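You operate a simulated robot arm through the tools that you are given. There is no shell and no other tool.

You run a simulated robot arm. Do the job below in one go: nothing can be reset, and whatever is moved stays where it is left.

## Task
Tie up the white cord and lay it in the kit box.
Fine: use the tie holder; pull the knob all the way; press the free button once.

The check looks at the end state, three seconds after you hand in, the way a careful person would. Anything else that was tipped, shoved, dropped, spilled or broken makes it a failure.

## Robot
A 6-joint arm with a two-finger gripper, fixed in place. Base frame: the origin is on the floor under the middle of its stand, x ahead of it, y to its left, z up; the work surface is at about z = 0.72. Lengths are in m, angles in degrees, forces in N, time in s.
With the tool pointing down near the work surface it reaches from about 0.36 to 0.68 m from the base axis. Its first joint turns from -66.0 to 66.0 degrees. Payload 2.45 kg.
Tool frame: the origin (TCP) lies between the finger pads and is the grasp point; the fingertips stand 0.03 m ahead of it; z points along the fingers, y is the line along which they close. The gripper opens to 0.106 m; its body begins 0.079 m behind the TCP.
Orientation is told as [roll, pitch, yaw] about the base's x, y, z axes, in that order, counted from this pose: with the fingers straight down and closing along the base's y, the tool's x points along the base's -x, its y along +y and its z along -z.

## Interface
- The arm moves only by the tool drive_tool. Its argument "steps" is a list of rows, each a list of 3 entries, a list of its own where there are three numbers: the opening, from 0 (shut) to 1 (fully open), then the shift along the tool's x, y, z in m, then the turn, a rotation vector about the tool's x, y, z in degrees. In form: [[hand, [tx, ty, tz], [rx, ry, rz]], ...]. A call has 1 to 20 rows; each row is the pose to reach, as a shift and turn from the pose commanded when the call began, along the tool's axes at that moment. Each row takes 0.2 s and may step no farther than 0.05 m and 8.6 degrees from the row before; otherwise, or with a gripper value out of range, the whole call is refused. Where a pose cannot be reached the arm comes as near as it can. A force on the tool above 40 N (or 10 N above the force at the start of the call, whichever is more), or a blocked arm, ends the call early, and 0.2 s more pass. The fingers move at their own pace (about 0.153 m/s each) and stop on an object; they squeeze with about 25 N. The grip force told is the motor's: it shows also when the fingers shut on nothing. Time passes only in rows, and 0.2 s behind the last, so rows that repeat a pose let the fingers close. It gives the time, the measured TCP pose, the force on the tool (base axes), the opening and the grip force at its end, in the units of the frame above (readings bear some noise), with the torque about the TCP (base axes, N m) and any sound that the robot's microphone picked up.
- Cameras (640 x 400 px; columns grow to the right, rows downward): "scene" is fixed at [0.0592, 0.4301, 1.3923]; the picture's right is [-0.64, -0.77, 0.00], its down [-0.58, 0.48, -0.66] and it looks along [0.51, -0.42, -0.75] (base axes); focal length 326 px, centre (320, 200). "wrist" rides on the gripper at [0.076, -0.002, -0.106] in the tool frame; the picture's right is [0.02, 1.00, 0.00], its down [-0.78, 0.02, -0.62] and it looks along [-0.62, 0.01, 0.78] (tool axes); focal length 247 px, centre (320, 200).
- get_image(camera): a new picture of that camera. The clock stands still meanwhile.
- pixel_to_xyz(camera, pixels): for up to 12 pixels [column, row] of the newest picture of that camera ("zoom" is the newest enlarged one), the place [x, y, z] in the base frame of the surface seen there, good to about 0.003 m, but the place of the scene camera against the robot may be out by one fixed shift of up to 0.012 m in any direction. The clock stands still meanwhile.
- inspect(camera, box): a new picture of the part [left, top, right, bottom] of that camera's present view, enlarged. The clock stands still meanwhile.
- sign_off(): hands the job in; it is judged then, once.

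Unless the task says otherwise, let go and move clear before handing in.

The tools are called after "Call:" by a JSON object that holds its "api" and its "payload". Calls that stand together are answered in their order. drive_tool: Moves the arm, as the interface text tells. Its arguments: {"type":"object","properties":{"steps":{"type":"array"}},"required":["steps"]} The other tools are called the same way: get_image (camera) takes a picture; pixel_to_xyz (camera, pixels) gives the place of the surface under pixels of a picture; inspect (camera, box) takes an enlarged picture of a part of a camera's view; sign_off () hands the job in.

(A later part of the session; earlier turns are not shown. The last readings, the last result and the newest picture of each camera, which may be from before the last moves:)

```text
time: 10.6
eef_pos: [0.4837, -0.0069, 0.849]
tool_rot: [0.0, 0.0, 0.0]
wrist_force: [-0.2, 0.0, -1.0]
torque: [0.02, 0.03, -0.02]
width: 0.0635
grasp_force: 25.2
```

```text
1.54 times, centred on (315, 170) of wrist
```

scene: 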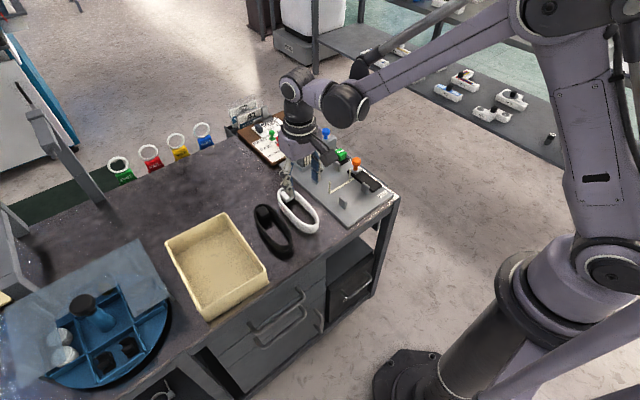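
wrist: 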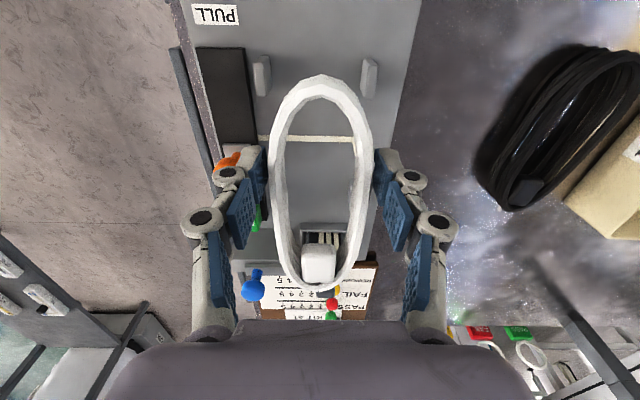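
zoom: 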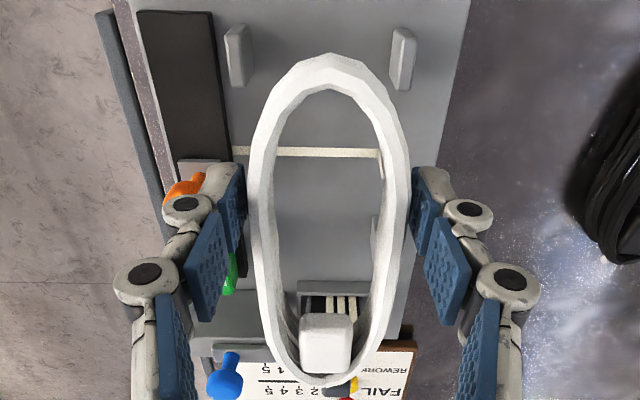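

The posts' centre is y≈-0.009 and the tie is at x≈0.5105. The cord centre is about (0.508, -0.006), so a small +0.002 x / -0.003 y trim is needed. The dispenser at x≥0.62 is clear. I'm trimming and lowering to just above the posts.

Call:
{"api": "drive_tool", "payload": {"steps": [[0.44, [-0.002, -0.003, 0.01], [0, 0, 0]], [0.44, [-0.002, -0.003, 0.03], [0, 0, 0]], [0.44, [-0.002, -0.003, 0.045], [0, 0, 0]], [0.44, [-0.002, -0.003, 0.045], [0, 0, 0]]]}}

Call:
{"api": "get_image", "payload": {"camera": "wrist"}}

Call:
{"api": "inspect", "payload": {"camera": "scene", "box": [280, 130, 400, 220]}}

```text
time: 11.6
eef_pos: [0.4852, -0.0109, 0.8028]
tool_rot: [-0.1, 0.0, 0.0]
wrist_force: [-0.6, 0.5, -1.2]
torque: [0.0, 0.02, 0.0]
width: 0.0633
grasp_force: 24.5
```

```text
taken
```

wrist: 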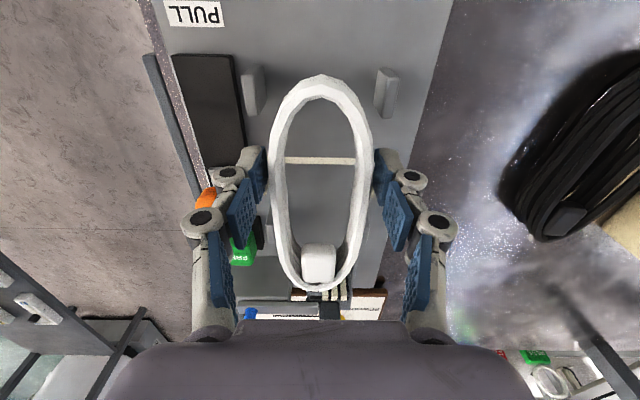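

```text
4.44 times, centred on (340, 175) of scene
```

zoom: 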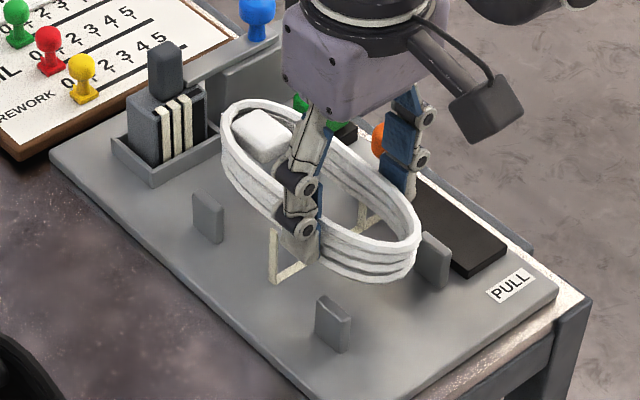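

The loop is centred between the posts (252,90 and 385,92), the tie is visible squarely across it at row 160, and the right finger is clear of the orange knob. I'm lowering further to just above seating.

Call:
{"api": "drive_tool", "payload": {"steps": [[0.44, [0, 0, 0.01], [0, 0, 0]], [0.44, [0, 0, 0.02], [0, 0, 0]], [0.44, [0, 0, 0.028], [0, 0, 0]], [0.44, [0, 0, 0.028], [0, 0, 0]]]}}

Call:
{"api": "get_image", "payload": {"camera": "wrist"}}

Call:
{"api": "inspect", "payload": {"camera": "scene", "box": [280, 130, 400, 220]}}

```text
time: 12.6
eef_pos: [0.4856, -0.01, 0.7749]
tool_rot: [0.0, 0.1, 0.0]
wrist_force: [0.6, 0.2, -2.1]
torque: [-0.02, 0.04, 0.02]
width: 0.0636
grasp_force: 25.0
```

```text
taken
```

wrist: 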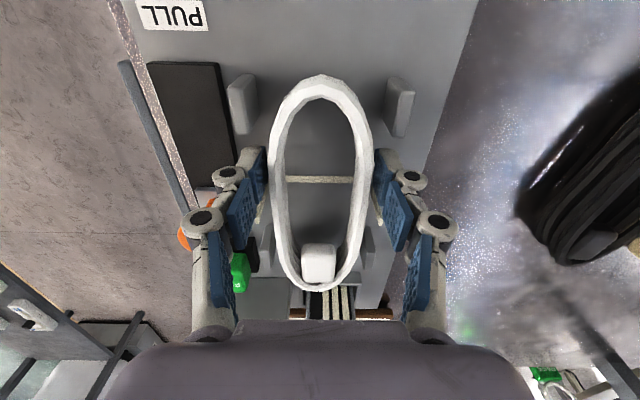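

```text
4.44 times, centred on (340, 175) of scene
```

zoom: 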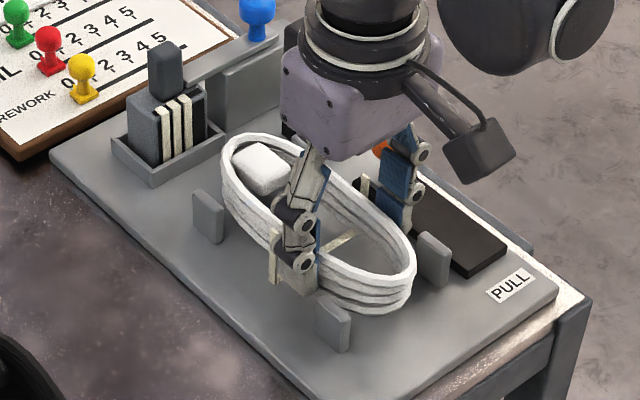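

The cord is between all four posts with the tie ends outside it, and the only force is the cord's own weight. I'm lowering the last few millimetres in small steps to seat it on the plate.

Call:
{"api": "drive_tool", "payload": {"steps": [[0.44, [0, 0, 0.003], [0, 0, 0]], [0.44, [0, 0, 0.006], [0, 0, 0]], [0.44, [0, 0, 0.006], [0, 0, 0]]]}}

Call:
{"api": "inspect", "payload": {"camera": "scene", "box": [280, 130, 400, 220]}}

Call:
{"api": "get_image", "payload": {"camera": "wrist"}}

```text
time: 13.4
eef_pos: [0.4859, -0.0087, 0.7711]
tool_rot: [-0.1, -0.1, 0.0]
wrist_force: [0.2, 0.3, -0.7]
torque: [-0.03, 0.05, 0.02]
width: 0.0634
grasp_force: 24.7
```

```text
4.44 times, centred on (340, 175) of scene
```

zoom: 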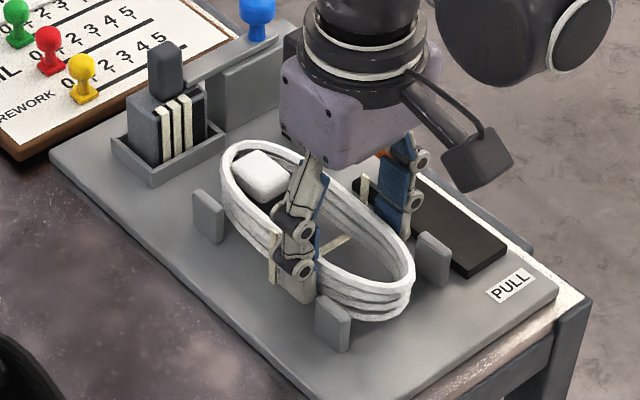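

```text
taken
```

wrist: 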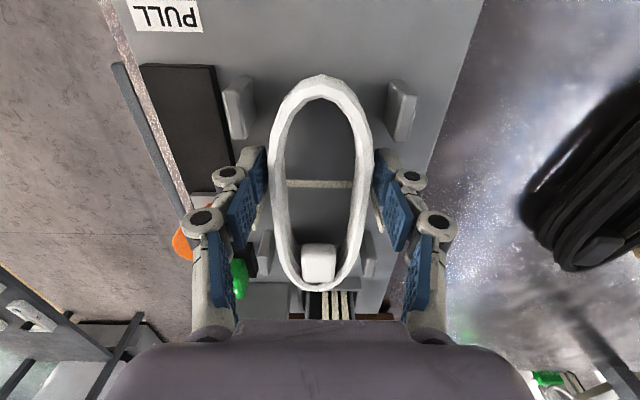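

Still no seating force (the load is about the cord's weight). I'll continue another few millimetres until contact shows.

Call:
{"api": "drive_tool", "payload": {"steps": [[0.44, [0, 0, 0.001], [0, 0, 0]], [0.44, [0, 0, 0.002], [0, 0, 0]], [0.44, [0, 0, 0.002], [0, 0, 0]]]}}

Call:
{"api": "drive_tool", "payload": {"steps": [[0.44, [0, 0, 0.001], [0, 0, 0]], [0.44, [0, 0, 0.0015], [0, 0, 0]], [0.44, [0, 0, 0.0015], [0, 0, 0]]]}}

```text
time: 14.2
eef_pos: [0.4831, -0.0093, 0.7674]
tool_rot: [-0.1, 0.0, 0.0]
wrist_force: [-0.3, 0.4, -2.0]
torque: [0.02, 0.07, 0.03]
width: 0.0634
grasp_force: 24.9
```

```text
time: 15.0
eef_pos: [0.4858, -0.0109, 0.7654]
tool_rot: [0.1, -0.2, 0.0]
wrist_force: [-0.9, 0.4, 2.8]
torque: [-0.16, -0.46, -0.02]
width: 0.0637
grasp_force: 25.2
```

Force swung to +2.8 N upward: the cord has touched down on the plate. I'm opening just enough to release (width about 0.072), then will look.

Call:
{"api": "drive_tool", "payload": {"steps": [[0.62, [0, 0, 0], [0, 0, 0]], [0.68, [0, 0, 0], [0, 0, 0]], [0.68, [0, 0, 0], [0, 0, 0]]]}}

Call:
{"api": "get_image", "payload": {"camera": "wrist"}}

Call:
{"api": "inspect", "payload": {"camera": "scene", "box": [280, 130, 400, 220]}}

```text
time: 15.8
eef_pos: [0.4853, -0.0089, 0.7658]
tool_rot: [0.1, 0.0, -0.1]
wrist_force: [-0.2, 1.2, -0.2]
torque: [0.03, 0.02, -0.02]
width: 0.072
grasp_force: 0.1
```

```text
taken
```

wrist: 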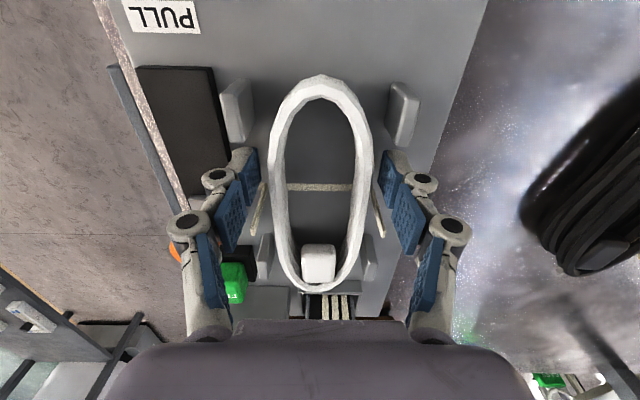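

```text
4.44 times, centred on (340, 175) of scene
```

zoom: 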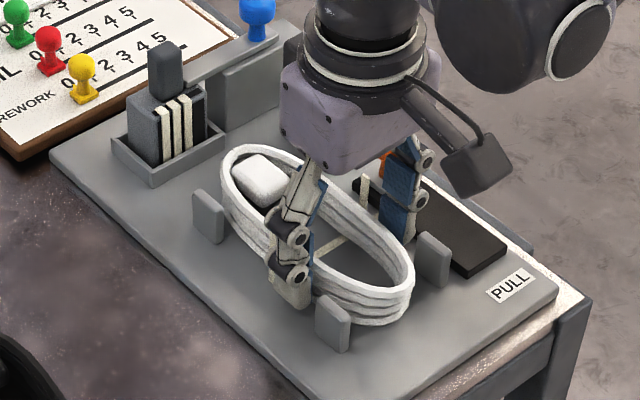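

The cord sits centred between the posts, with a tie end standing on either side (258,210 and 378,210). I'm lifting straight up clear of everything.

Call:
{"api": "drive_tool", "payload": {"steps": [[0.68, [0, 0, -0.015], [0, 0, 0]], [0.68, [0, 0, -0.035], [0, 0, 0]], [0.68, [0, 0, -0.07], [0, 0, 0]], [0.68, [0, 0, -0.105], [0, 0, 0]], [0.68, [0, 0, -0.105], [0, 0, 0]]]}}

Call:
{"api": "get_image", "payload": {"camera": "wrist"}}

Call:
{"api": "inspect", "payload": {"camera": "scene", "box": [280, 130, 400, 220]}}

```text
time: 17.0
eef_pos: [0.485, -0.0102, 0.8724]
tool_rot: [-0.1, -0.1, 0.0]
wrist_force: [0.1, -0.6, -1.0]
torque: [-0.01, 0.04, 0.0]
width: 0.072
grasp_force: 0.0
```

```text
taken
```

wrist: 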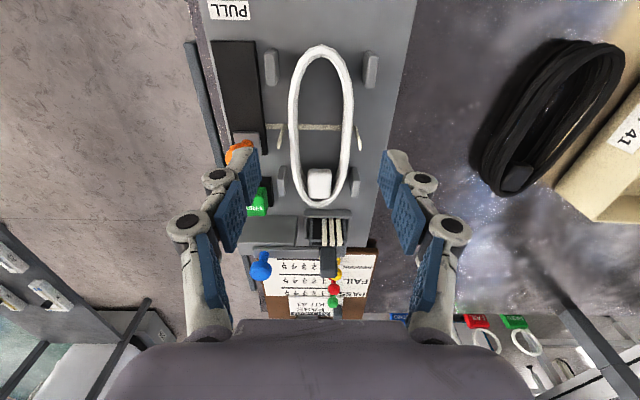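

```text
4.44 times, centred on (340, 175) of scene
```

zoom: 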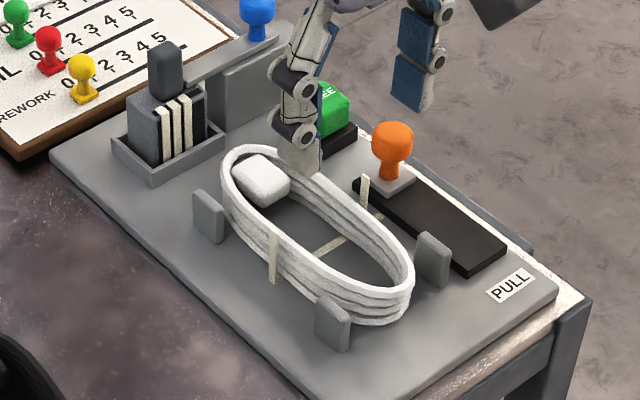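

The cord lies in the holder with the tie passing under its middle and both tie ends standing outside it. Next is the knob, so I'll move to about (0.46, -0.08, 0.88) to view it straight on.

Call:
{"api": "drive_tool", "payload": {"steps": [[0.6, [0.01, -0.03, -0.005], [0, 0, 0]], [0.5, [0.02, -0.055, -0.01], [0, 0, 0]], [0.5, [0.025, -0.07, -0.01], [0, 0, 0]], [0.5, [0.025, -0.07, -0.01], [0, 0, 0]]]}}

Call:
{"api": "get_image", "payload": {"camera": "wrist"}}

Call:
{"api": "inspect", "payload": {"camera": "wrist", "box": [230, 40, 430, 240]}}

```text
time: 18.0
eef_pos: [0.459, -0.081, 0.8823]
tool_rot: [0.0, 0.0, 0.0]
wrist_force: [0.4, 0.5, 0.2]
torque: [0.01, 0.05, 0.0]
width: 0.053
grasp_force: 0.1
```

```text
taken
```

wrist: 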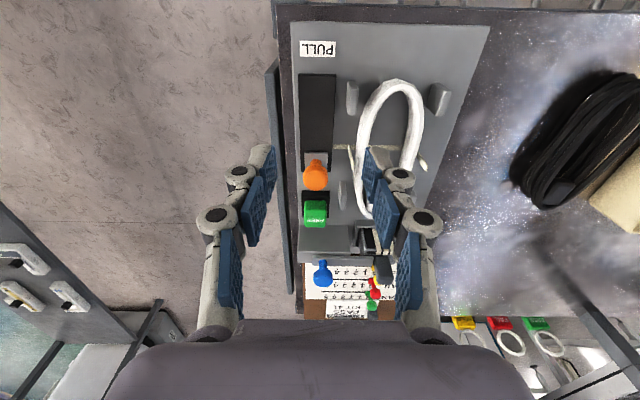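

```text
2.00 times, centred on (330, 140) of wrist
```

zoom: 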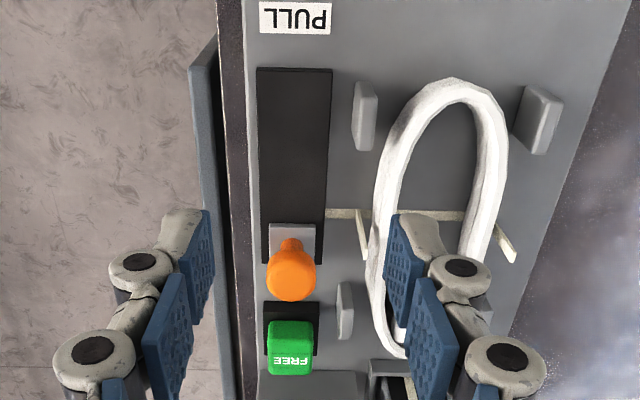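

The knob is in clear view (orange at 316,176 with its base plate at 316,158), with the black track running toward the PULL label. I'll measure the knob, track ends and button.

Call:
{"api": "pixel_to_xyz", "payload": {"camera": "wrist", "pixels": [[316, 165], [316, 176], [316, 185], [306, 177], [326, 177], [315, 155], [316, 80], [316, 130], [315, 212], [315, 220], [315, 205], [354, 160]]}}

Call:
{"api": "inspect", "payload": {"camera": "scene", "box": [320, 130, 420, 220]}}

```text
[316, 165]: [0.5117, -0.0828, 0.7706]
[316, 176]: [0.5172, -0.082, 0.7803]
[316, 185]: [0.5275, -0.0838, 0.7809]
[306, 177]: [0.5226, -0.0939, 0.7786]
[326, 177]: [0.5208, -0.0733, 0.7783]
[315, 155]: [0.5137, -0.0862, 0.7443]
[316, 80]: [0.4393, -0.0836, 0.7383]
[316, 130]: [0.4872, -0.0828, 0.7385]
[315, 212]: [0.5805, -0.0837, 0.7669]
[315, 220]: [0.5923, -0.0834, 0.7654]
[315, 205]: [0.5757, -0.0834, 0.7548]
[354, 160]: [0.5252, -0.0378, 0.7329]
```

```text
4.44 times, centred on (370, 175) of scene
```

zoom: 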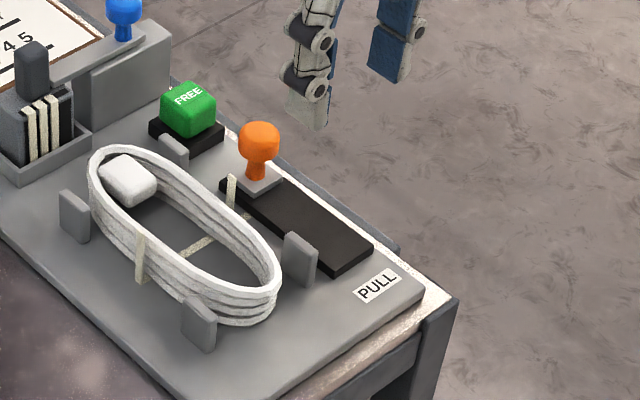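

The knob head is centred at (0.521, -0.083), about 0.021 m across with top z≈0.781. The posts, tie ends and cord all top out near 0.764, so tips at about 0.765 will clear everything else. I'll move above the knob with a 0.045 m opening.

Call:
{"api": "drive_tool", "payload": {"steps": [[0.45, [-0.03, -0.001, 0.01], [0, 0, 0]], [0.42, [-0.062, -0.002, 0.03], [0, 0, 0]], [0.42, [-0.062, -0.002, 0.055], [0, 0, 0]], [0.42, [-0.062, -0.002, 0.055], [0, 0, 0]]]}}

Call:
{"api": "get_image", "payload": {"camera": "wrist"}}

Call:
{"api": "inspect", "payload": {"camera": "scene", "box": [300, 110, 420, 210]}}

```text
time: 19.0
eef_pos: [0.5225, -0.0796, 0.8265]
tool_rot: [0.0, 0.0, 0.0]
wrist_force: [-0.2, -0.1, -0.6]
torque: [0.01, 0.02, 0.0]
width: 0.0446
grasp_force: 0.0
```

```text
taken
```

wrist: 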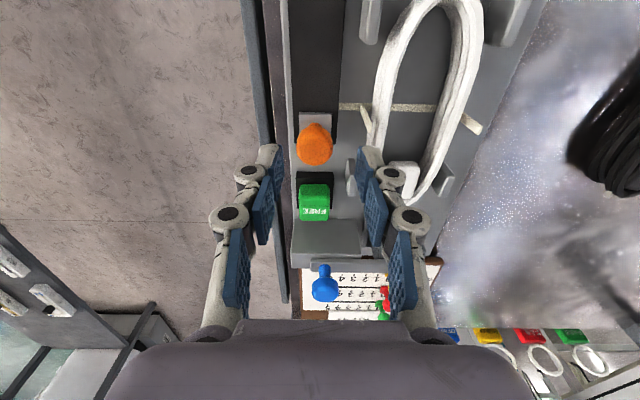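

```text
4.00 times, centred on (360, 160) of scene
```

zoom: 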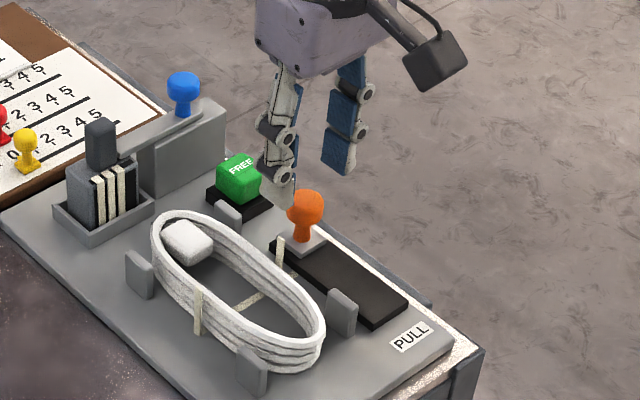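

The gripper is above the knob. I'll check the knob's centre against the pad tips before lowering.

Call:
{"api": "pixel_to_xyz", "payload": {"camera": "wrist", "pixels": [[315, 145], [315, 155], [304, 147], [327, 147], [300, 147], [330, 147], [282, 150], [360, 152], [280, 165], [364, 165], [253, 100], [253, 60]]}}

```text
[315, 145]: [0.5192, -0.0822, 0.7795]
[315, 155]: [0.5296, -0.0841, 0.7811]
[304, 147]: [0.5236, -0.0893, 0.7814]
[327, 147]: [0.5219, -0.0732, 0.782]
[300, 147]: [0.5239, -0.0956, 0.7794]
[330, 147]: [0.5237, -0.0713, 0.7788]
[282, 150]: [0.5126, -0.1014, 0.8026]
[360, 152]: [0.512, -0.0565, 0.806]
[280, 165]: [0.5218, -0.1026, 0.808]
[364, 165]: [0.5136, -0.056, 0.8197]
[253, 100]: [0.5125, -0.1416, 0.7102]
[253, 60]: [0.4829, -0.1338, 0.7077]
```

The knob centre is y≈-0.083, but the pads' midpoint is about -0.079, so I'll trim -0.004 in y and lower 0.034 m.

Call:
{"api": "drive_tool", "payload": {"steps": [[0.42, [0, -0.004, 0], [0, 0, 0]], [0.42, [0, -0.004, 0.012], [0, 0, 0]], [0.42, [0, -0.004, 0.024], [0, 0, 0]], [0.42, [0, -0.004, 0.034], [0, 0, 0]]]}}

Call:
{"api": "get_image", "payload": {"camera": "wrist"}}

Call:
{"api": "inspect", "payload": {"camera": "scene", "box": [320, 120, 400, 190]}}

```text
time: 20.0
eef_pos: [0.5214, -0.0848, 0.7921]
tool_rot: [0.0, 0.1, 0.0]
wrist_force: [-0.8, 0.8, -0.1]
torque: [0.0, 0.04, 0.01]
width: 0.0446
grasp_force: 0.1
```

```text
taken
```

wrist: 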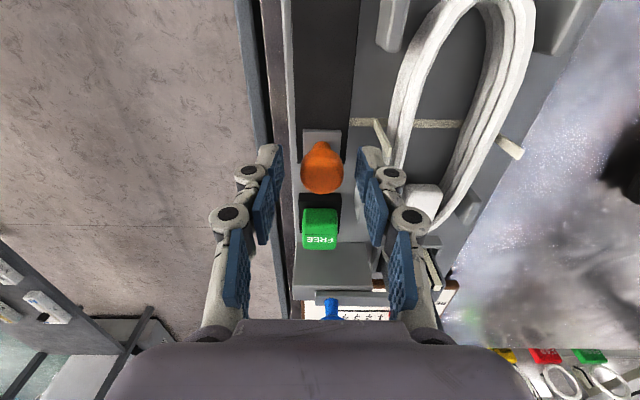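

```text
5.71 times, centred on (360, 155) of scene
```

zoom: 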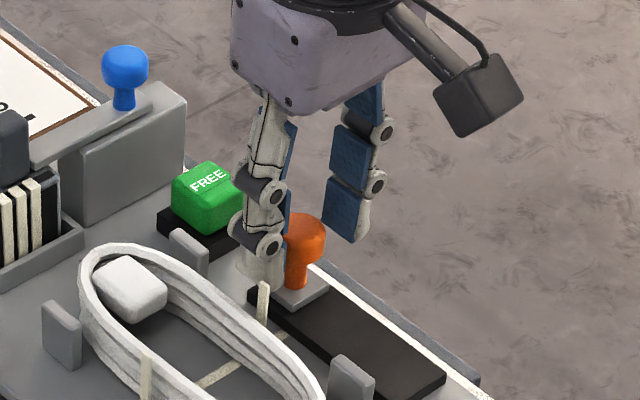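

The knob (321,165) is centred between the open pads and nothing is touched. I'm closing on it.

Call:
{"api": "drive_tool", "payload": {"steps": [[0.3, [0, 0, 0], [0, 0, 0]], [0.15, [0, 0, 0], [0, 0, 0]], [0.1, [0, 0, 0], [0, 0, 0]], [0.1, [0, 0, 0], [0, 0, 0]]]}}

Call:
{"api": "get_image", "payload": {"camera": "wrist"}}

Call:
{"api": "inspect", "payload": {"camera": "scene", "box": [320, 120, 400, 190]}}

```text
time: 21.0
eef_pos: [0.5228, -0.0853, 0.7922]
tool_rot: [0.1, 0.1, 0.1]
wrist_force: [-0.5, 8.9, -4.8]
torque: [0.23, 0.0, 0.02]
width: 0.0243
grasp_force: 45.0
```

```text
taken
```

wrist: 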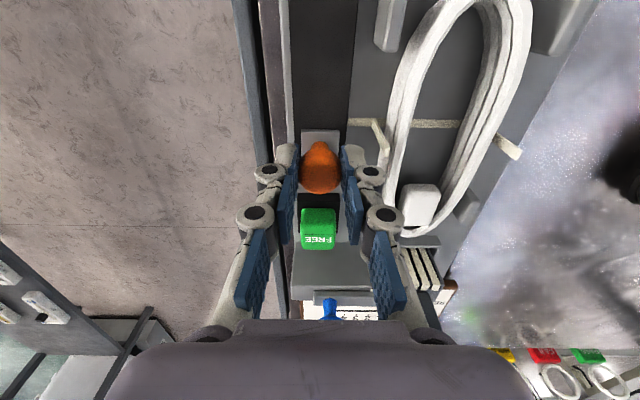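

```text
5.71 times, centred on (360, 155) of scene
```

zoom: 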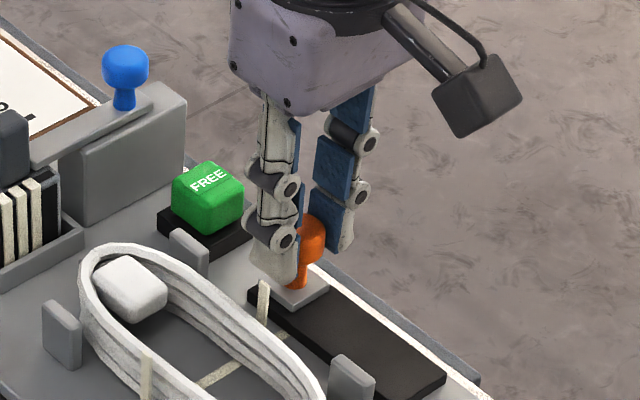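

The knob is gripped (width 0.0243, 45 N motor force). I'm pulling it toward the PULL label (-x) in small steps, easing +0.001 in y.

Call:
{"api": "drive_tool", "payload": {"steps": [[0.1, [0.005, 0.001, 0], [0, 0, 0]], [0.1, [0.012, 0.001, 0], [0, 0, 0]], [0.1, [0.02, 0.001, 0], [0, 0, 0]], [0.1, [0.028, 0.001, 0], [0, 0, 0]]]}}

Call:
{"api": "get_image", "payload": {"camera": "wrist"}}

Call:
{"api": "inspect", "payload": {"camera": "scene", "box": [300, 120, 420, 220]}}

```text
time: 22.0
eef_pos: [0.4935, -0.0836, 0.7928]
tool_rot: [0.0, -0.1, 0.1]
wrist_force: [1.8, 7.6, 22.4]
torque: [0.2, 0.18, 0.05]
width: 0.0243
grasp_force: 44.6
```

```text
taken
```

wrist: 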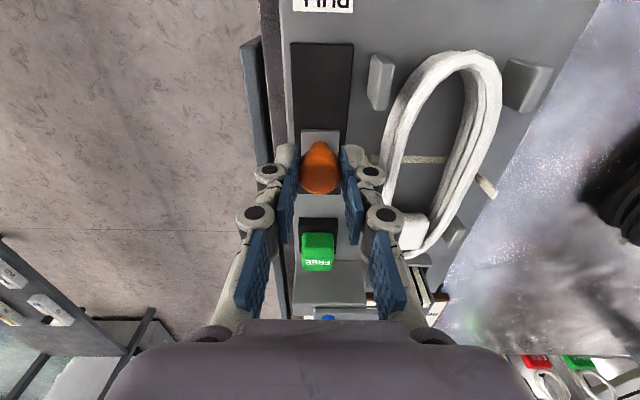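

```text
4.00 times, centred on (360, 170) of scene
```

zoom: 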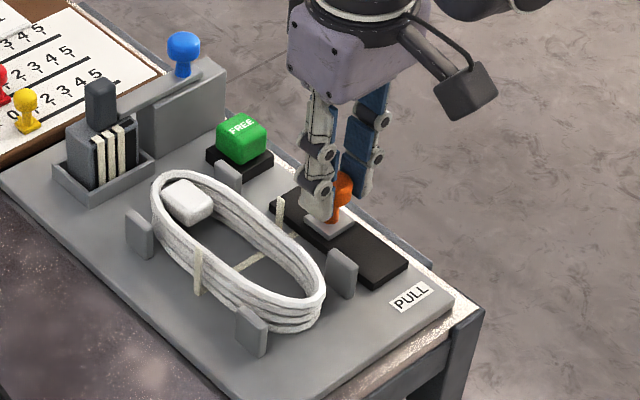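

The knob and its slider follow the gripper (0.029 m so far; tie not yet drawn tight), but there is a 22 N upward reaction. I'll ease up 1.5 mm to relieve it before pulling on.

Call:
{"api": "drive_tool", "payload": {"steps": [[0.1, [0, 0, -0.0008], [0, 0, 0]], [0.1, [0, 0, -0.0015], [0, 0, 0]]]}}

```text
time: 22.6
eef_pos: [0.4947, -0.0843, 0.792]
tool_rot: [0.0, -0.2, 0.0]
wrist_force: [1.8, 7.9, -15.0]
torque: [0.21, -0.33, -0.01]
width: 0.0243
grasp_force: 45.4
```

The grip is stiff: 1.5 mm changed the reading by 37 N, so neutral is about 0.6 mm back down. I'll correct that and continue pulling in short stages, watching the force.

Call:
{"api": "drive_tool", "payload": {"steps": [[0.1, [0.001, 0, 0.0005], [0, 0, 0]], [0.1, [0.006, 0, 0.0004], [0, 0, 0]], [0.1, [0.012, 0, 0.0002], [0, 0, 0]]]}}

```text
time: 23.4
eef_pos: [0.4838, -0.0841, 0.7923]
tool_rot: [-0.1, 0.0, 0.0]
wrist_force: [1.6, 6.5, -30.0]
torque: [0.13, -0.33, 0.04]
width: 0.0243
grasp_force: 44.7
```

The reaction is now -30 N (the arm is pulling up on the knob), so I'll lower about 1.1 mm to neutral before continuing.

Call:
{"api": "drive_tool", "payload": {"steps": [[0.1, [0, 0, 0.0006], [0, 0, 0]], [0.1, [0, 0, 0.0012], [0, 0, 0]]]}}

```text
time: 24.0
eef_pos: [0.4832, -0.084, 0.794]
tool_rot: [-0.1, 0.0, 0.0]
wrist_force: [2.3, 7.4, 5.4]
torque: [0.19, 0.08, 0.0]
width: 0.0246
grasp_force: 45.4
```

Forces are near neutral now (5 N). I'm continuing the pull another 0.012 m.

Call:
{"api": "drive_tool", "payload": {"steps": [[0.1, [0.004, 0, 0], [0, 0, 0]], [0.1, [0.008, 0, 0], [0, 0, 0]], [0.1, [0.012, 0, 0], [0, 0, 0]]]}}

Call:
{"api": "inspect", "payload": {"camera": "scene", "box": [300, 120, 420, 220]}}

Call:
{"api": "get_image", "payload": {"camera": "wrist"}}

```text
time: 24.8
eef_pos: [0.4711, -0.0845, 0.7923]
tool_rot: [0.0, 0.0, 0.0]
wrist_force: [1.8, 7.0, 26.3]
torque: [0.21, -0.02, 0.01]
width: 0.0245
grasp_force: 45.1
```

```text
4.00 times, centred on (360, 170) of scene
```

zoom: 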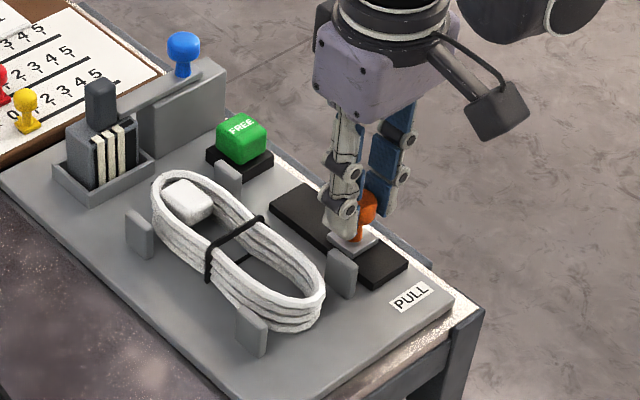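

```text
taken
```

wrist: 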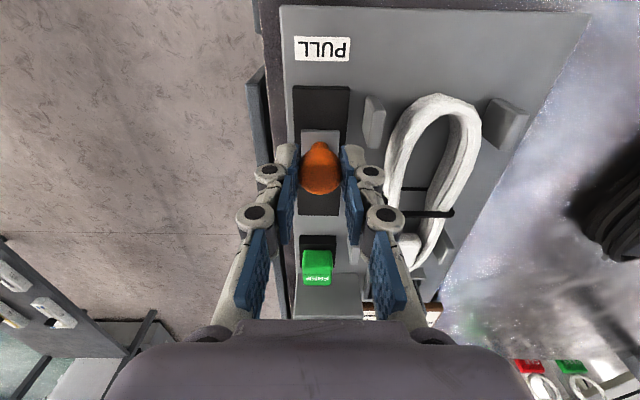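

The tie has now wrapped around the cord's middle (black band at scene zoom 235,240). The slider has track left (wrist rows 88–130), so I'll relieve the 26 N and keep pulling to the end stop.

Call:
{"api": "drive_tool", "payload": {"steps": [[0.1, [0.001, 0, -0.0005], [0, 0, 0]], [0.1, [0.003, 0, -0.0009], [0, 0, 0]], [0.1, [0.006, 0, -0.0009], [0, 0, 0]]]}}

```text
time: 25.6
eef_pos: [0.4655, -0.0838, 0.7922]
tool_rot: [0.0, -0.2, 0.0]
wrist_force: [2.8, 9.0, -9.0]
torque: [0.19, -0.59, 0.04]
width: 0.0246
grasp_force: 44.9
```

Call:
{"api": "drive_tool", "payload": {"steps": [[0.1, [0.004, 0, 0.0002], [0, 0, 0]], [0.1, [0.008, 0, 0.0002], [0, 0, 0]]]}}

Call:
{"api": "get_image", "payload": {"camera": "wrist"}}

```text
time: 26.2
eef_pos: [0.46, -0.0837, 0.7935]
tool_rot: [0.1, -0.6, 0.1]
wrist_force: [28.9, 10.9, -3.5]
torque: [0.29, -0.71, -0.01]
width: 0.0245
grasp_force: 44.8
```

```text
taken
```

wrist: 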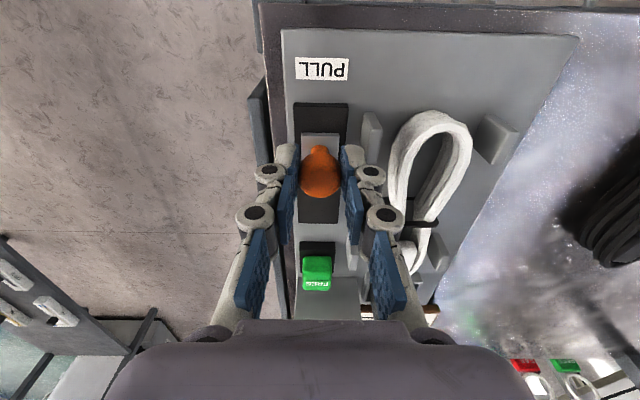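

Resistance along x has risen to 29 N at x≈0.460. I'll look closely to see whether this is the end stop or tie tension.

Call:
{"api": "inspect", "payload": {"camera": "scene", "box": [310, 140, 410, 220]}}

Call:
{"api": "inspect", "payload": {"camera": "wrist", "box": [260, 40, 500, 240]}}

Call:
{"api": "pixel_to_xyz", "payload": {"camera": "wrist", "pixels": [[320, 105], [320, 133], [320, 140], [320, 120], [320, 215], [320, 186], [420, 224], [440, 150], [395, 160], [465, 150]]}}

```text
5.00 times, centred on (360, 180) of scene
```

zoom: 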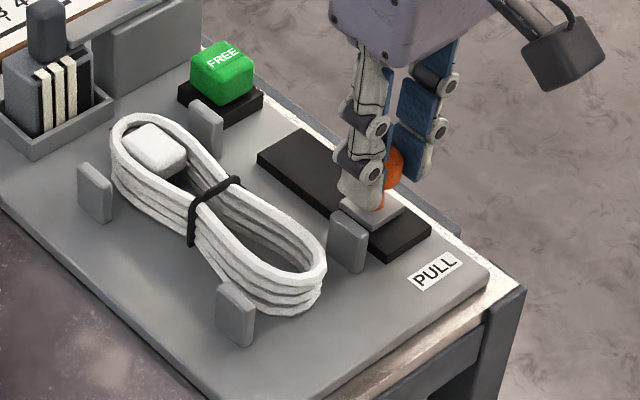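

```text
2.00 times, centred on (380, 140) of wrist
```

zoom: 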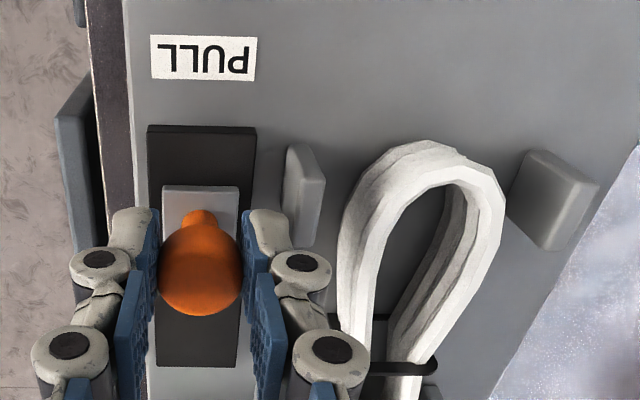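

```text
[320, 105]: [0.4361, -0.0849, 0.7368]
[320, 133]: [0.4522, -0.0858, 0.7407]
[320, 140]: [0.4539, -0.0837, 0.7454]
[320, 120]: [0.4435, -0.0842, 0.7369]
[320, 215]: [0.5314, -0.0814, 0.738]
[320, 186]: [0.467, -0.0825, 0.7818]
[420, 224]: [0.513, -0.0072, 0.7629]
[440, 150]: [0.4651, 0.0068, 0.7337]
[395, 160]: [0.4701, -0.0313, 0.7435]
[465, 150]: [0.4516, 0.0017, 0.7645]
```

The tie has cinched the cord's waist tight. The slider's front edge is at x≈0.451 and the track ends near 0.436, so I'll pull a little more to confirm whether it's at its stop.

Call:
{"api": "drive_tool", "payload": {"steps": [[0.1, [0.0015, 0, 0], [0, 0, 0]], [0.1, [0.003, 0, 0], [0, 0, 0]]]}}

Call:
{"api": "inspect", "payload": {"camera": "wrist", "box": [260, 40, 500, 240]}}

```text
time: 26.8
eef_pos: [0.456, -0.0833, 0.7928]
tool_rot: [0.1, -0.6, 0.0]
wrist_force: [29.1, 12.7, -3.6]
torque: [0.3, -0.71, 0.09]
width: 0.0247
grasp_force: 45.0
```

```text
2.00 times, centred on (380, 140) of wrist
```

zoom: 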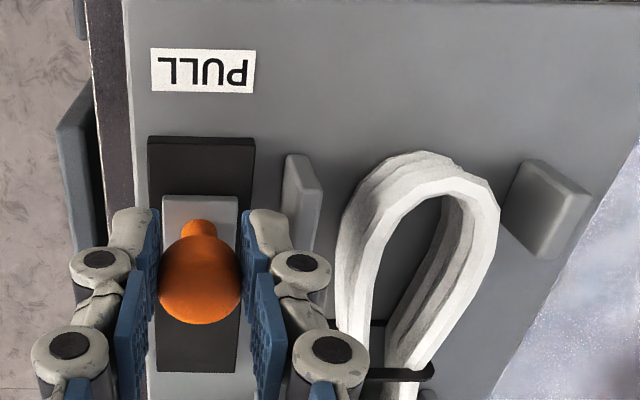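

The pull force stayed at 29 N while the pads slid about 3 mm over the knob, so grip friction is the limit. I'll measure exactly where the slider sits on the track.

Call:
{"api": "pixel_to_xyz", "payload": {"camera": "zoom", "pixels": [[200, 145], [200, 165], [185, 200], [225, 200], [175, 210], [200, 300], [200, 360], [200, 185], [185, 190], [235, 200], [200, 320], [200, 250]]}}

Call:
{"api": "inspect", "payload": {"camera": "scene", "box": [340, 160, 400, 205]}}

```text
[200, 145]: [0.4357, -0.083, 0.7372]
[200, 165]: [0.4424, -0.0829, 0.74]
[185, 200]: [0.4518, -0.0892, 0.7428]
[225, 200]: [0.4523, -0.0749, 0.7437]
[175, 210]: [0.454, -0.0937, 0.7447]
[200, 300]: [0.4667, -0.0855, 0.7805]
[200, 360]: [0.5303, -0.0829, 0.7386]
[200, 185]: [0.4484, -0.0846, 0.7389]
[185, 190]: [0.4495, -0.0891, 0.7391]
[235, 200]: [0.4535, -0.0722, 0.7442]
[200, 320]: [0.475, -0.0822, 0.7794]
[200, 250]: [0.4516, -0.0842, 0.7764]
```

```text
8.89 times, centred on (370, 182) of scene
```

zoom: 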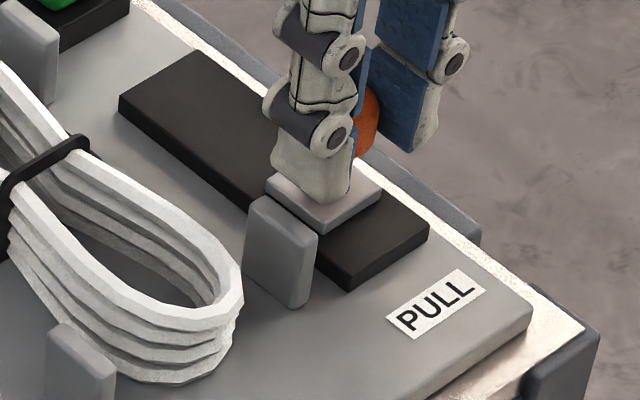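

The slider's front edge is at x≈0.4505, so the knob has travelled about 0.06 m. That may be the stop, but grip friction limited me. I'll release gently, check that it stays, then push it from behind with closed fingers to make sure it's fully home.

Call:
{"api": "drive_tool", "payload": {"steps": [[0.1, [-0.002, 0, 0], [0, 0, 0]], [0.25, [-0.002, 0, 0], [0, 0, 0]], [0.36, [-0.002, 0, 0], [0, 0, 0]], [0.36, [-0.002, 0, 0], [0, 0, 0]], [0.36, [-0.002, 0, -0.03], [0, 0, 0]], [0.36, [-0.002, 0, -0.06], [0, 0, 0]], [0.36, [-0.002, 0, -0.06], [0, 0, 0]]]}}

Call:
{"api": "get_image", "payload": {"camera": "wrist"}}

Call:
{"api": "inspect", "payload": {"camera": "scene", "box": [310, 140, 410, 220]}}

```text
time: 28.4
eef_pos: [0.4557, -0.0845, 0.8538]
tool_rot: [0.1, 0.0, 0.0]
wrist_force: [0.5, 0.1, 0.2]
torque: [-0.02, 0.01, 0.0]
width: 0.0383
grasp_force: 0.1
```

```text
taken
```

wrist: 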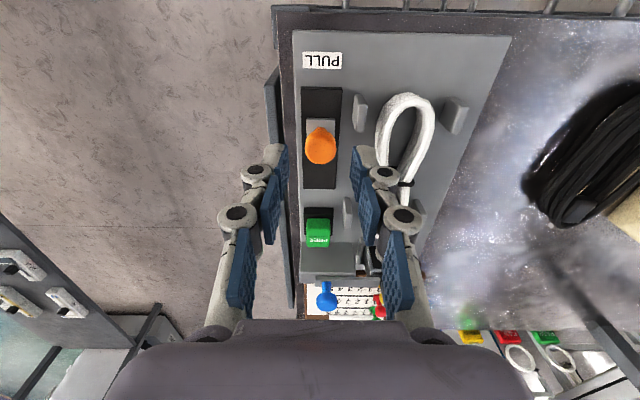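

```text
5.00 times, centred on (360, 180) of scene
```

zoom: 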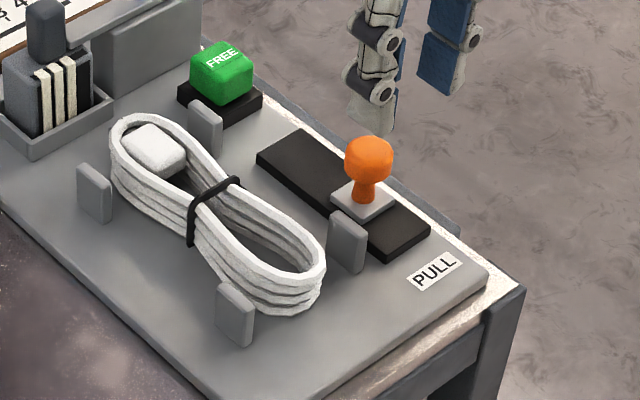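

The knob stayed put after release, though the slider looks a few millimetres further back than before. I'll measure it.

Call:
{"api": "pixel_to_xyz", "payload": {"camera": "wrist", "pixels": [[320, 90], [320, 105], [310, 121], [332, 121], [320, 118], [320, 123], [320, 132], [320, 148], [320, 160], [307, 148], [335, 148], [320, 185]]}}

Call:
{"api": "inspect", "payload": {"camera": "wrist", "box": [280, 60, 380, 260]}}

```text
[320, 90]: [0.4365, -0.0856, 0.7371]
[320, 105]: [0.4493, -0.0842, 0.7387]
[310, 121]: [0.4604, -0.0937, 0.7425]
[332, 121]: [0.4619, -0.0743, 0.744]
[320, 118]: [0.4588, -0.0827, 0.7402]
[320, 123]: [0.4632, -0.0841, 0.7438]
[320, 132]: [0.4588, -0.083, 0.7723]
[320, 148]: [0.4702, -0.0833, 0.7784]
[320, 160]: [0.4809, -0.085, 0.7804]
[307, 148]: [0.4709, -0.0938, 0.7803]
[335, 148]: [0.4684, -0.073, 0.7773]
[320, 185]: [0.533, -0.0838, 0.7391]
```

```text
2.00 times, centred on (330, 160) of wrist
```

zoom: 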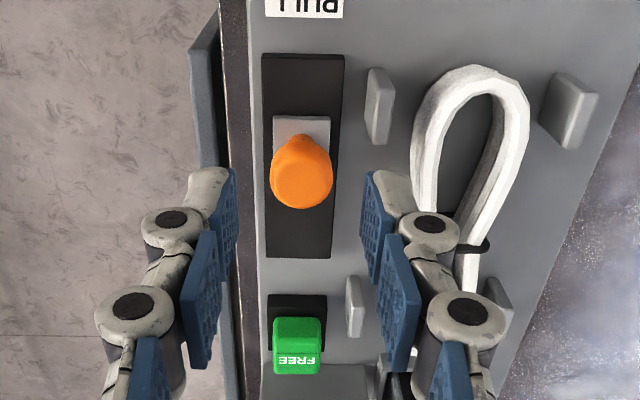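

The slider has eased back to a front edge of x≈0.460 (knob ≈0.472), about 9 mm off where I had it, so it needs a firm push home. I'll close the fingers, come down behind the knob at x≈0.512, and push it toward PULL.

Call:
{"api": "drive_tool", "payload": {"steps": [[0.2, [-0.03, 0.001, 0], [0, 0, 0]], [0.0, [-0.057, 0.001, 0], [0, 0, 0]], [0.0, [-0.057, 0.001, 0], [0, 0, 0]], [0.0, [-0.057, 0.001, 0.03], [0, 0, 0]], [0.0, [-0.057, 0.001, 0.058], [0, 0, 0]], [0.0, [-0.057, 0.001, 0.058], [0, 0, 0]]]}}

Call:
{"api": "get_image", "payload": {"camera": "wrist"}}

Call:
{"api": "inspect", "payload": {"camera": "scene", "box": [310, 140, 410, 220]}}

```text
time: 29.8
eef_pos: [0.5108, -0.0846, 0.7938]
tool_rot: [0.1, 0.0, 0.0]
wrist_force: [0.0, -0.9, -0.1]
torque: [-0.01, 0.01, -0.01]
width: 0.0002
grasp_force: 25.5
```

```text
taken
```

wrist: 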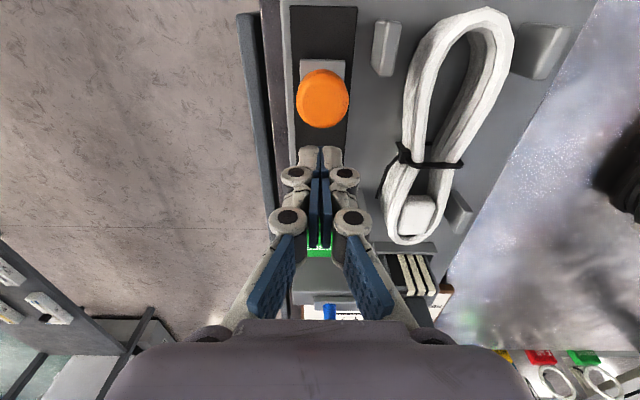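

```text
5.00 times, centred on (360, 180) of scene
```

zoom: 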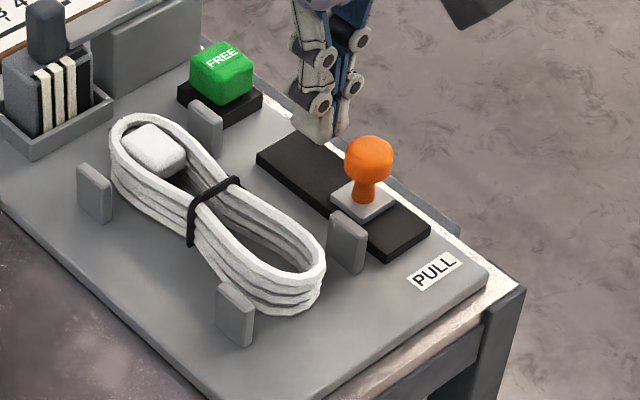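

The knob is unchanged and the closed fingers are behind it, aligned (wrist 320,155 against the knob at 323,98). I'm pushing toward PULL.

Call:
{"api": "drive_tool", "payload": {"steps": [[0.0, [0.006, 0.001, 0], [0, 0, 0]], [0.0, [0.011, 0.001, 0], [0, 0, 0]], [0.0, [0.015, 0.001, 0], [0, 0, 0]], [0.0, [0.018, 0.001, 0], [0, 0, 0]], [0.0, [0.021, 0.001, 0], [0, 0, 0]]]}}

Call:
{"api": "get_image", "payload": {"camera": "wrist"}}

Call:
{"api": "inspect", "payload": {"camera": "scene", "box": [310, 140, 410, 220]}}

```text
time: 31.0
eef_pos: [0.4918, -0.0827, 0.7941]
tool_rot: [0.0, -0.1, -0.1]
wrist_force: [1.5, -0.3, 0.6]
torque: [-0.04, -0.06, -0.02]
width: 0.0001
grasp_force: 25.0
```

```text
taken
```

wrist: 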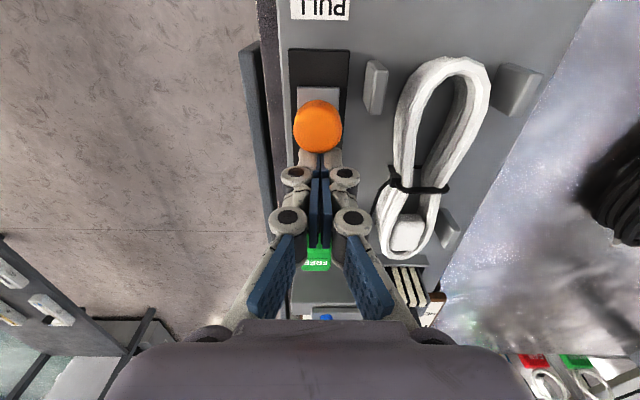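

```text
5.00 times, centred on (360, 180) of scene
```

zoom: 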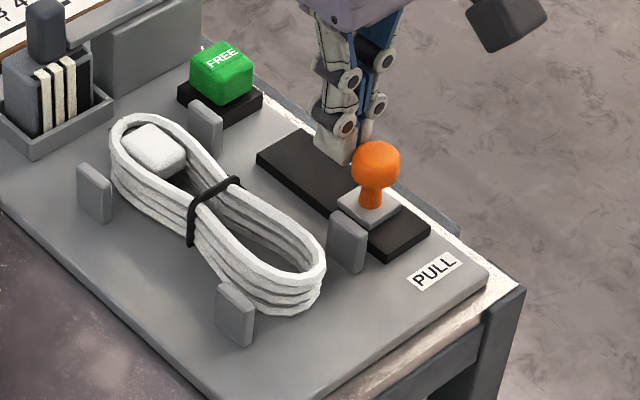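

The knob is moving with just 1.5 N. I'm continuing until it reaches a hard stop.

Call:
{"api": "drive_tool", "payload": {"steps": [[0.0, [0.002, 0, 0], [0, 0, 0]], [0.0, [0.004, 0, 0], [0, 0, 0]], [0.0, [0.006, 0, 0], [0, 0, 0]]]}}

Call:
{"api": "inspect", "payload": {"camera": "scene", "box": [310, 140, 410, 220]}}

```text
time: 31.8
eef_pos: [0.488, -0.0832, 0.7952]
tool_rot: [-0.1, -0.6, 0.1]
wrist_force: [28.1, 1.9, 8.4]
torque: [0.2, -0.66, 0.07]
width: 0.0058
grasp_force: 28.1
```

```text
5.00 times, centred on (360, 180) of scene
```

zoom: 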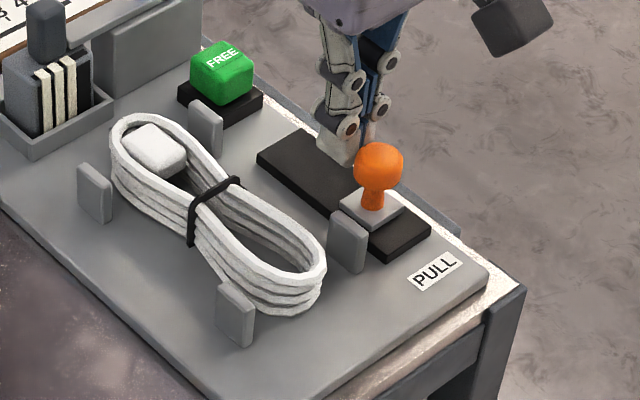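

Force jumped to 28 N with the slider at the same place as in the earlier pull (corner 372,228), so that is the hard stop and the knob is fully pulled. I'm backing the fingers off, lifting, and checking that it stays.

Call:
{"api": "drive_tool", "payload": {"steps": [[0.0, [-0.006, 0, 0], [0, 0, 0]], [0.0, [-0.016, 0, 0], [0, 0, 0]], [0.0, [-0.02, 0, -0.02], [0, 0, 0]], [0.0, [-0.02, 0, -0.05], [0, 0, 0]], [0.0, [-0.02, 0, -0.05], [0, 0, 0]]]}}

Call:
{"api": "get_image", "payload": {"camera": "wrist"}}

Call:
{"api": "inspect", "payload": {"camera": "scene", "box": [310, 140, 410, 220]}}

```text
time: 33.0
eef_pos: [0.5056, -0.0814, 0.8455]
tool_rot: [0.0, 0.0, 0.0]
wrist_force: [-1.2, 0.7, -1.0]
torque: [0.03, -0.01, 0.03]
width: 0.0003
grasp_force: 28.9
```

```text
taken
```

wrist: 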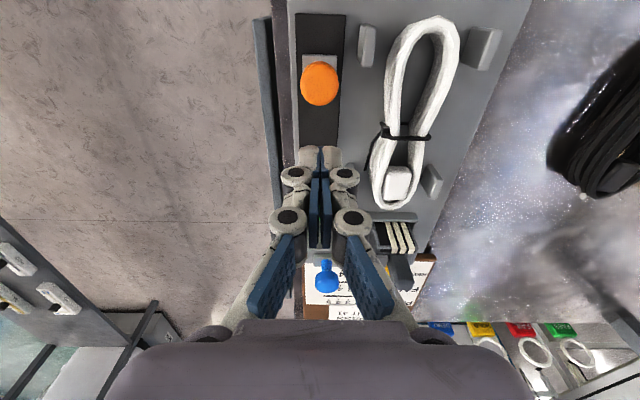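

```text
5.00 times, centred on (360, 180) of scene
```

zoom: 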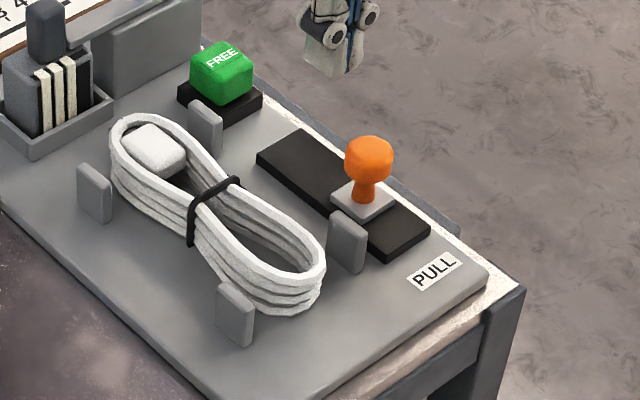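

The knob settles at the same latched spot as before, with the tie tight around the cord. Next is the FREE button: I'll measure it and its surroundings (grey box and blue knob behind it).

Call:
{"api": "inspect", "payload": {"camera": "scene", "box": [300, 115, 380, 175]}}

Call:
{"api": "pixel_to_xyz", "payload": {"camera": "scene", "pixels": [[341, 153], [337, 150], [345, 155], [341, 160], [326, 132], [327, 145], [318, 148], [330, 140], [322, 142], [313, 150], [356, 160], [309, 152]]}}

Call:
{"api": "pixel_to_xyz", "payload": {"camera": "wrist", "pixels": [[300, 245], [350, 215], [326, 272], [330, 240], [319, 85], [320, 60], [380, 225], [310, 255], [350, 230], [298, 235]]}}

```text
6.67 times, centred on (340, 145) of scene
```

zoom: 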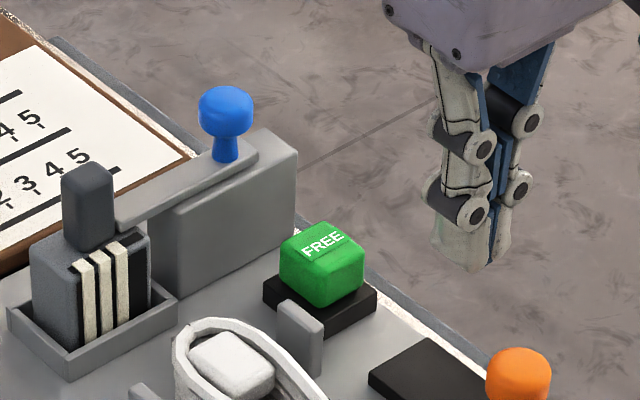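

```text
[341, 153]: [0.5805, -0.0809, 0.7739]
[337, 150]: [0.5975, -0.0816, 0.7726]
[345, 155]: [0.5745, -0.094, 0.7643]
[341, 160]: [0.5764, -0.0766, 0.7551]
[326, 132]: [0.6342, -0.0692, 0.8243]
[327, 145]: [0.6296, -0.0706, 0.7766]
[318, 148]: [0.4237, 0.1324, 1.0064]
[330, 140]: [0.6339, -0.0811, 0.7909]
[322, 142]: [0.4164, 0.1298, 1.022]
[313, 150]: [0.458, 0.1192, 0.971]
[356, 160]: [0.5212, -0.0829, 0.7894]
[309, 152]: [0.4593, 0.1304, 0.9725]
```

```text
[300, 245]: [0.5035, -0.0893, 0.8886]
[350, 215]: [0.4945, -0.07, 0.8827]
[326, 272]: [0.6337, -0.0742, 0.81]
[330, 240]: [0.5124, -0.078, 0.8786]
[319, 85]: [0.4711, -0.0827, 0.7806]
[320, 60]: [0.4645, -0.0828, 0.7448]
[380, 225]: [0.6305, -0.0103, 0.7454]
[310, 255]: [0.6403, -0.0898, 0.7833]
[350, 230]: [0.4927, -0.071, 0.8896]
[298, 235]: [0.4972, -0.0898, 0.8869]
```

The button's top centre is at about (0.584, -0.083, 0.767). The grey box face is at x≈0.63 and the blue knob at 0.634, leaving over 0.02 m clearance for the closed fingers. I'm moving above the button.

Call:
{"api": "drive_tool", "payload": {"steps": [[0.0, [-0.03, -0.0005, 0], [0, 0, 0]], [0.0, [-0.06, -0.001, 0], [0, 0, 0]], [0.0, [-0.079, -0.0015, 0.01], [0, 0, 0]], [0.0, [-0.079, -0.0015, 0.03], [0, 0, 0]], [0.0, [-0.079, -0.0015, 0.03], [0, 0, 0]]]}}

Call:
{"api": "get_image", "payload": {"camera": "wrist"}}

Call:
{"api": "inspect", "payload": {"camera": "scene", "box": [300, 110, 380, 170]}}

```text
time: 34.2
eef_pos: [0.5857, -0.084, 0.8156]
tool_rot: [0.0, -0.1, 0.0]
wrist_force: [-0.8, 0.3, 0.4]
torque: [0.0, -0.01, 0.04]
width: 0.0002
grasp_force: 28.7
```

```text
taken
```

wrist: 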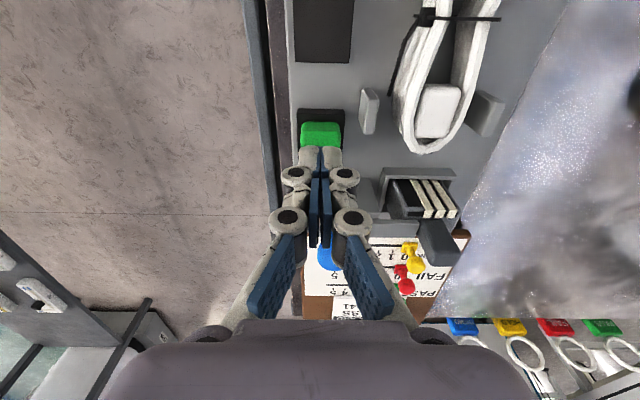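

```text
6.67 times, centred on (340, 140) of scene
```

zoom: 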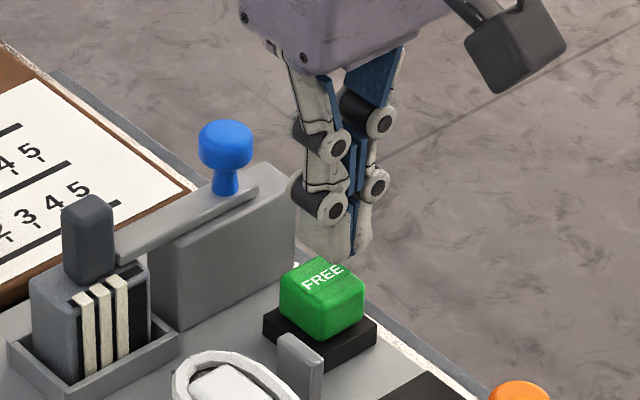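

The closed fingertips are centred over the green button. I'm pressing down in small steps without lifting in between, watching for contact and a click.

Call:
{"api": "drive_tool", "payload": {"steps": [[0.0, [0, 0, 0.008], [0, 0, 0]], [0.0, [0, 0, 0.014], [0, 0, 0]], [0.0, [0, 0, 0.018], [0, 0, 0]]]}}

```text
time: 35.0
eef_pos: [0.5845, -0.0853, 0.7963]
tool_rot: [0.0, -0.1, 0.0]
wrist_force: [-0.2, -0.1, -0.4]
torque: [-0.03, 0.01, 0.04]
width: 0.0
grasp_force: 29.3
```

Call:
{"api": "drive_tool", "payload": {"steps": [[0.0, [0, 0, 0.002], [0, 0, 0]], [0.0, [0, 0, 0.004], [0, 0, 0]]]}}

Call:
{"api": "inspect", "payload": {"camera": "scene", "box": [300, 110, 380, 170]}}

```text
time: 35.6
eef_pos: [0.5847, -0.0833, 0.7916]
tool_rot: [0.1, 0.0, -0.1]
wrist_force: [0.8, 0.9, 0.6]
torque: [0.0, -0.03, 0.02]
width: 0.0061
grasp_force: 28.4
```

```text
6.67 times, centred on (340, 140) of scene
```

zoom: 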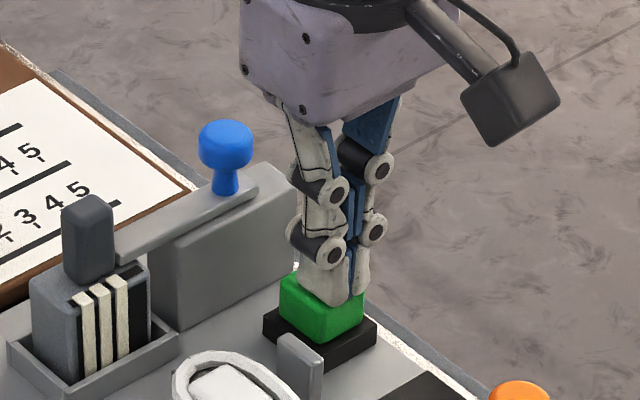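

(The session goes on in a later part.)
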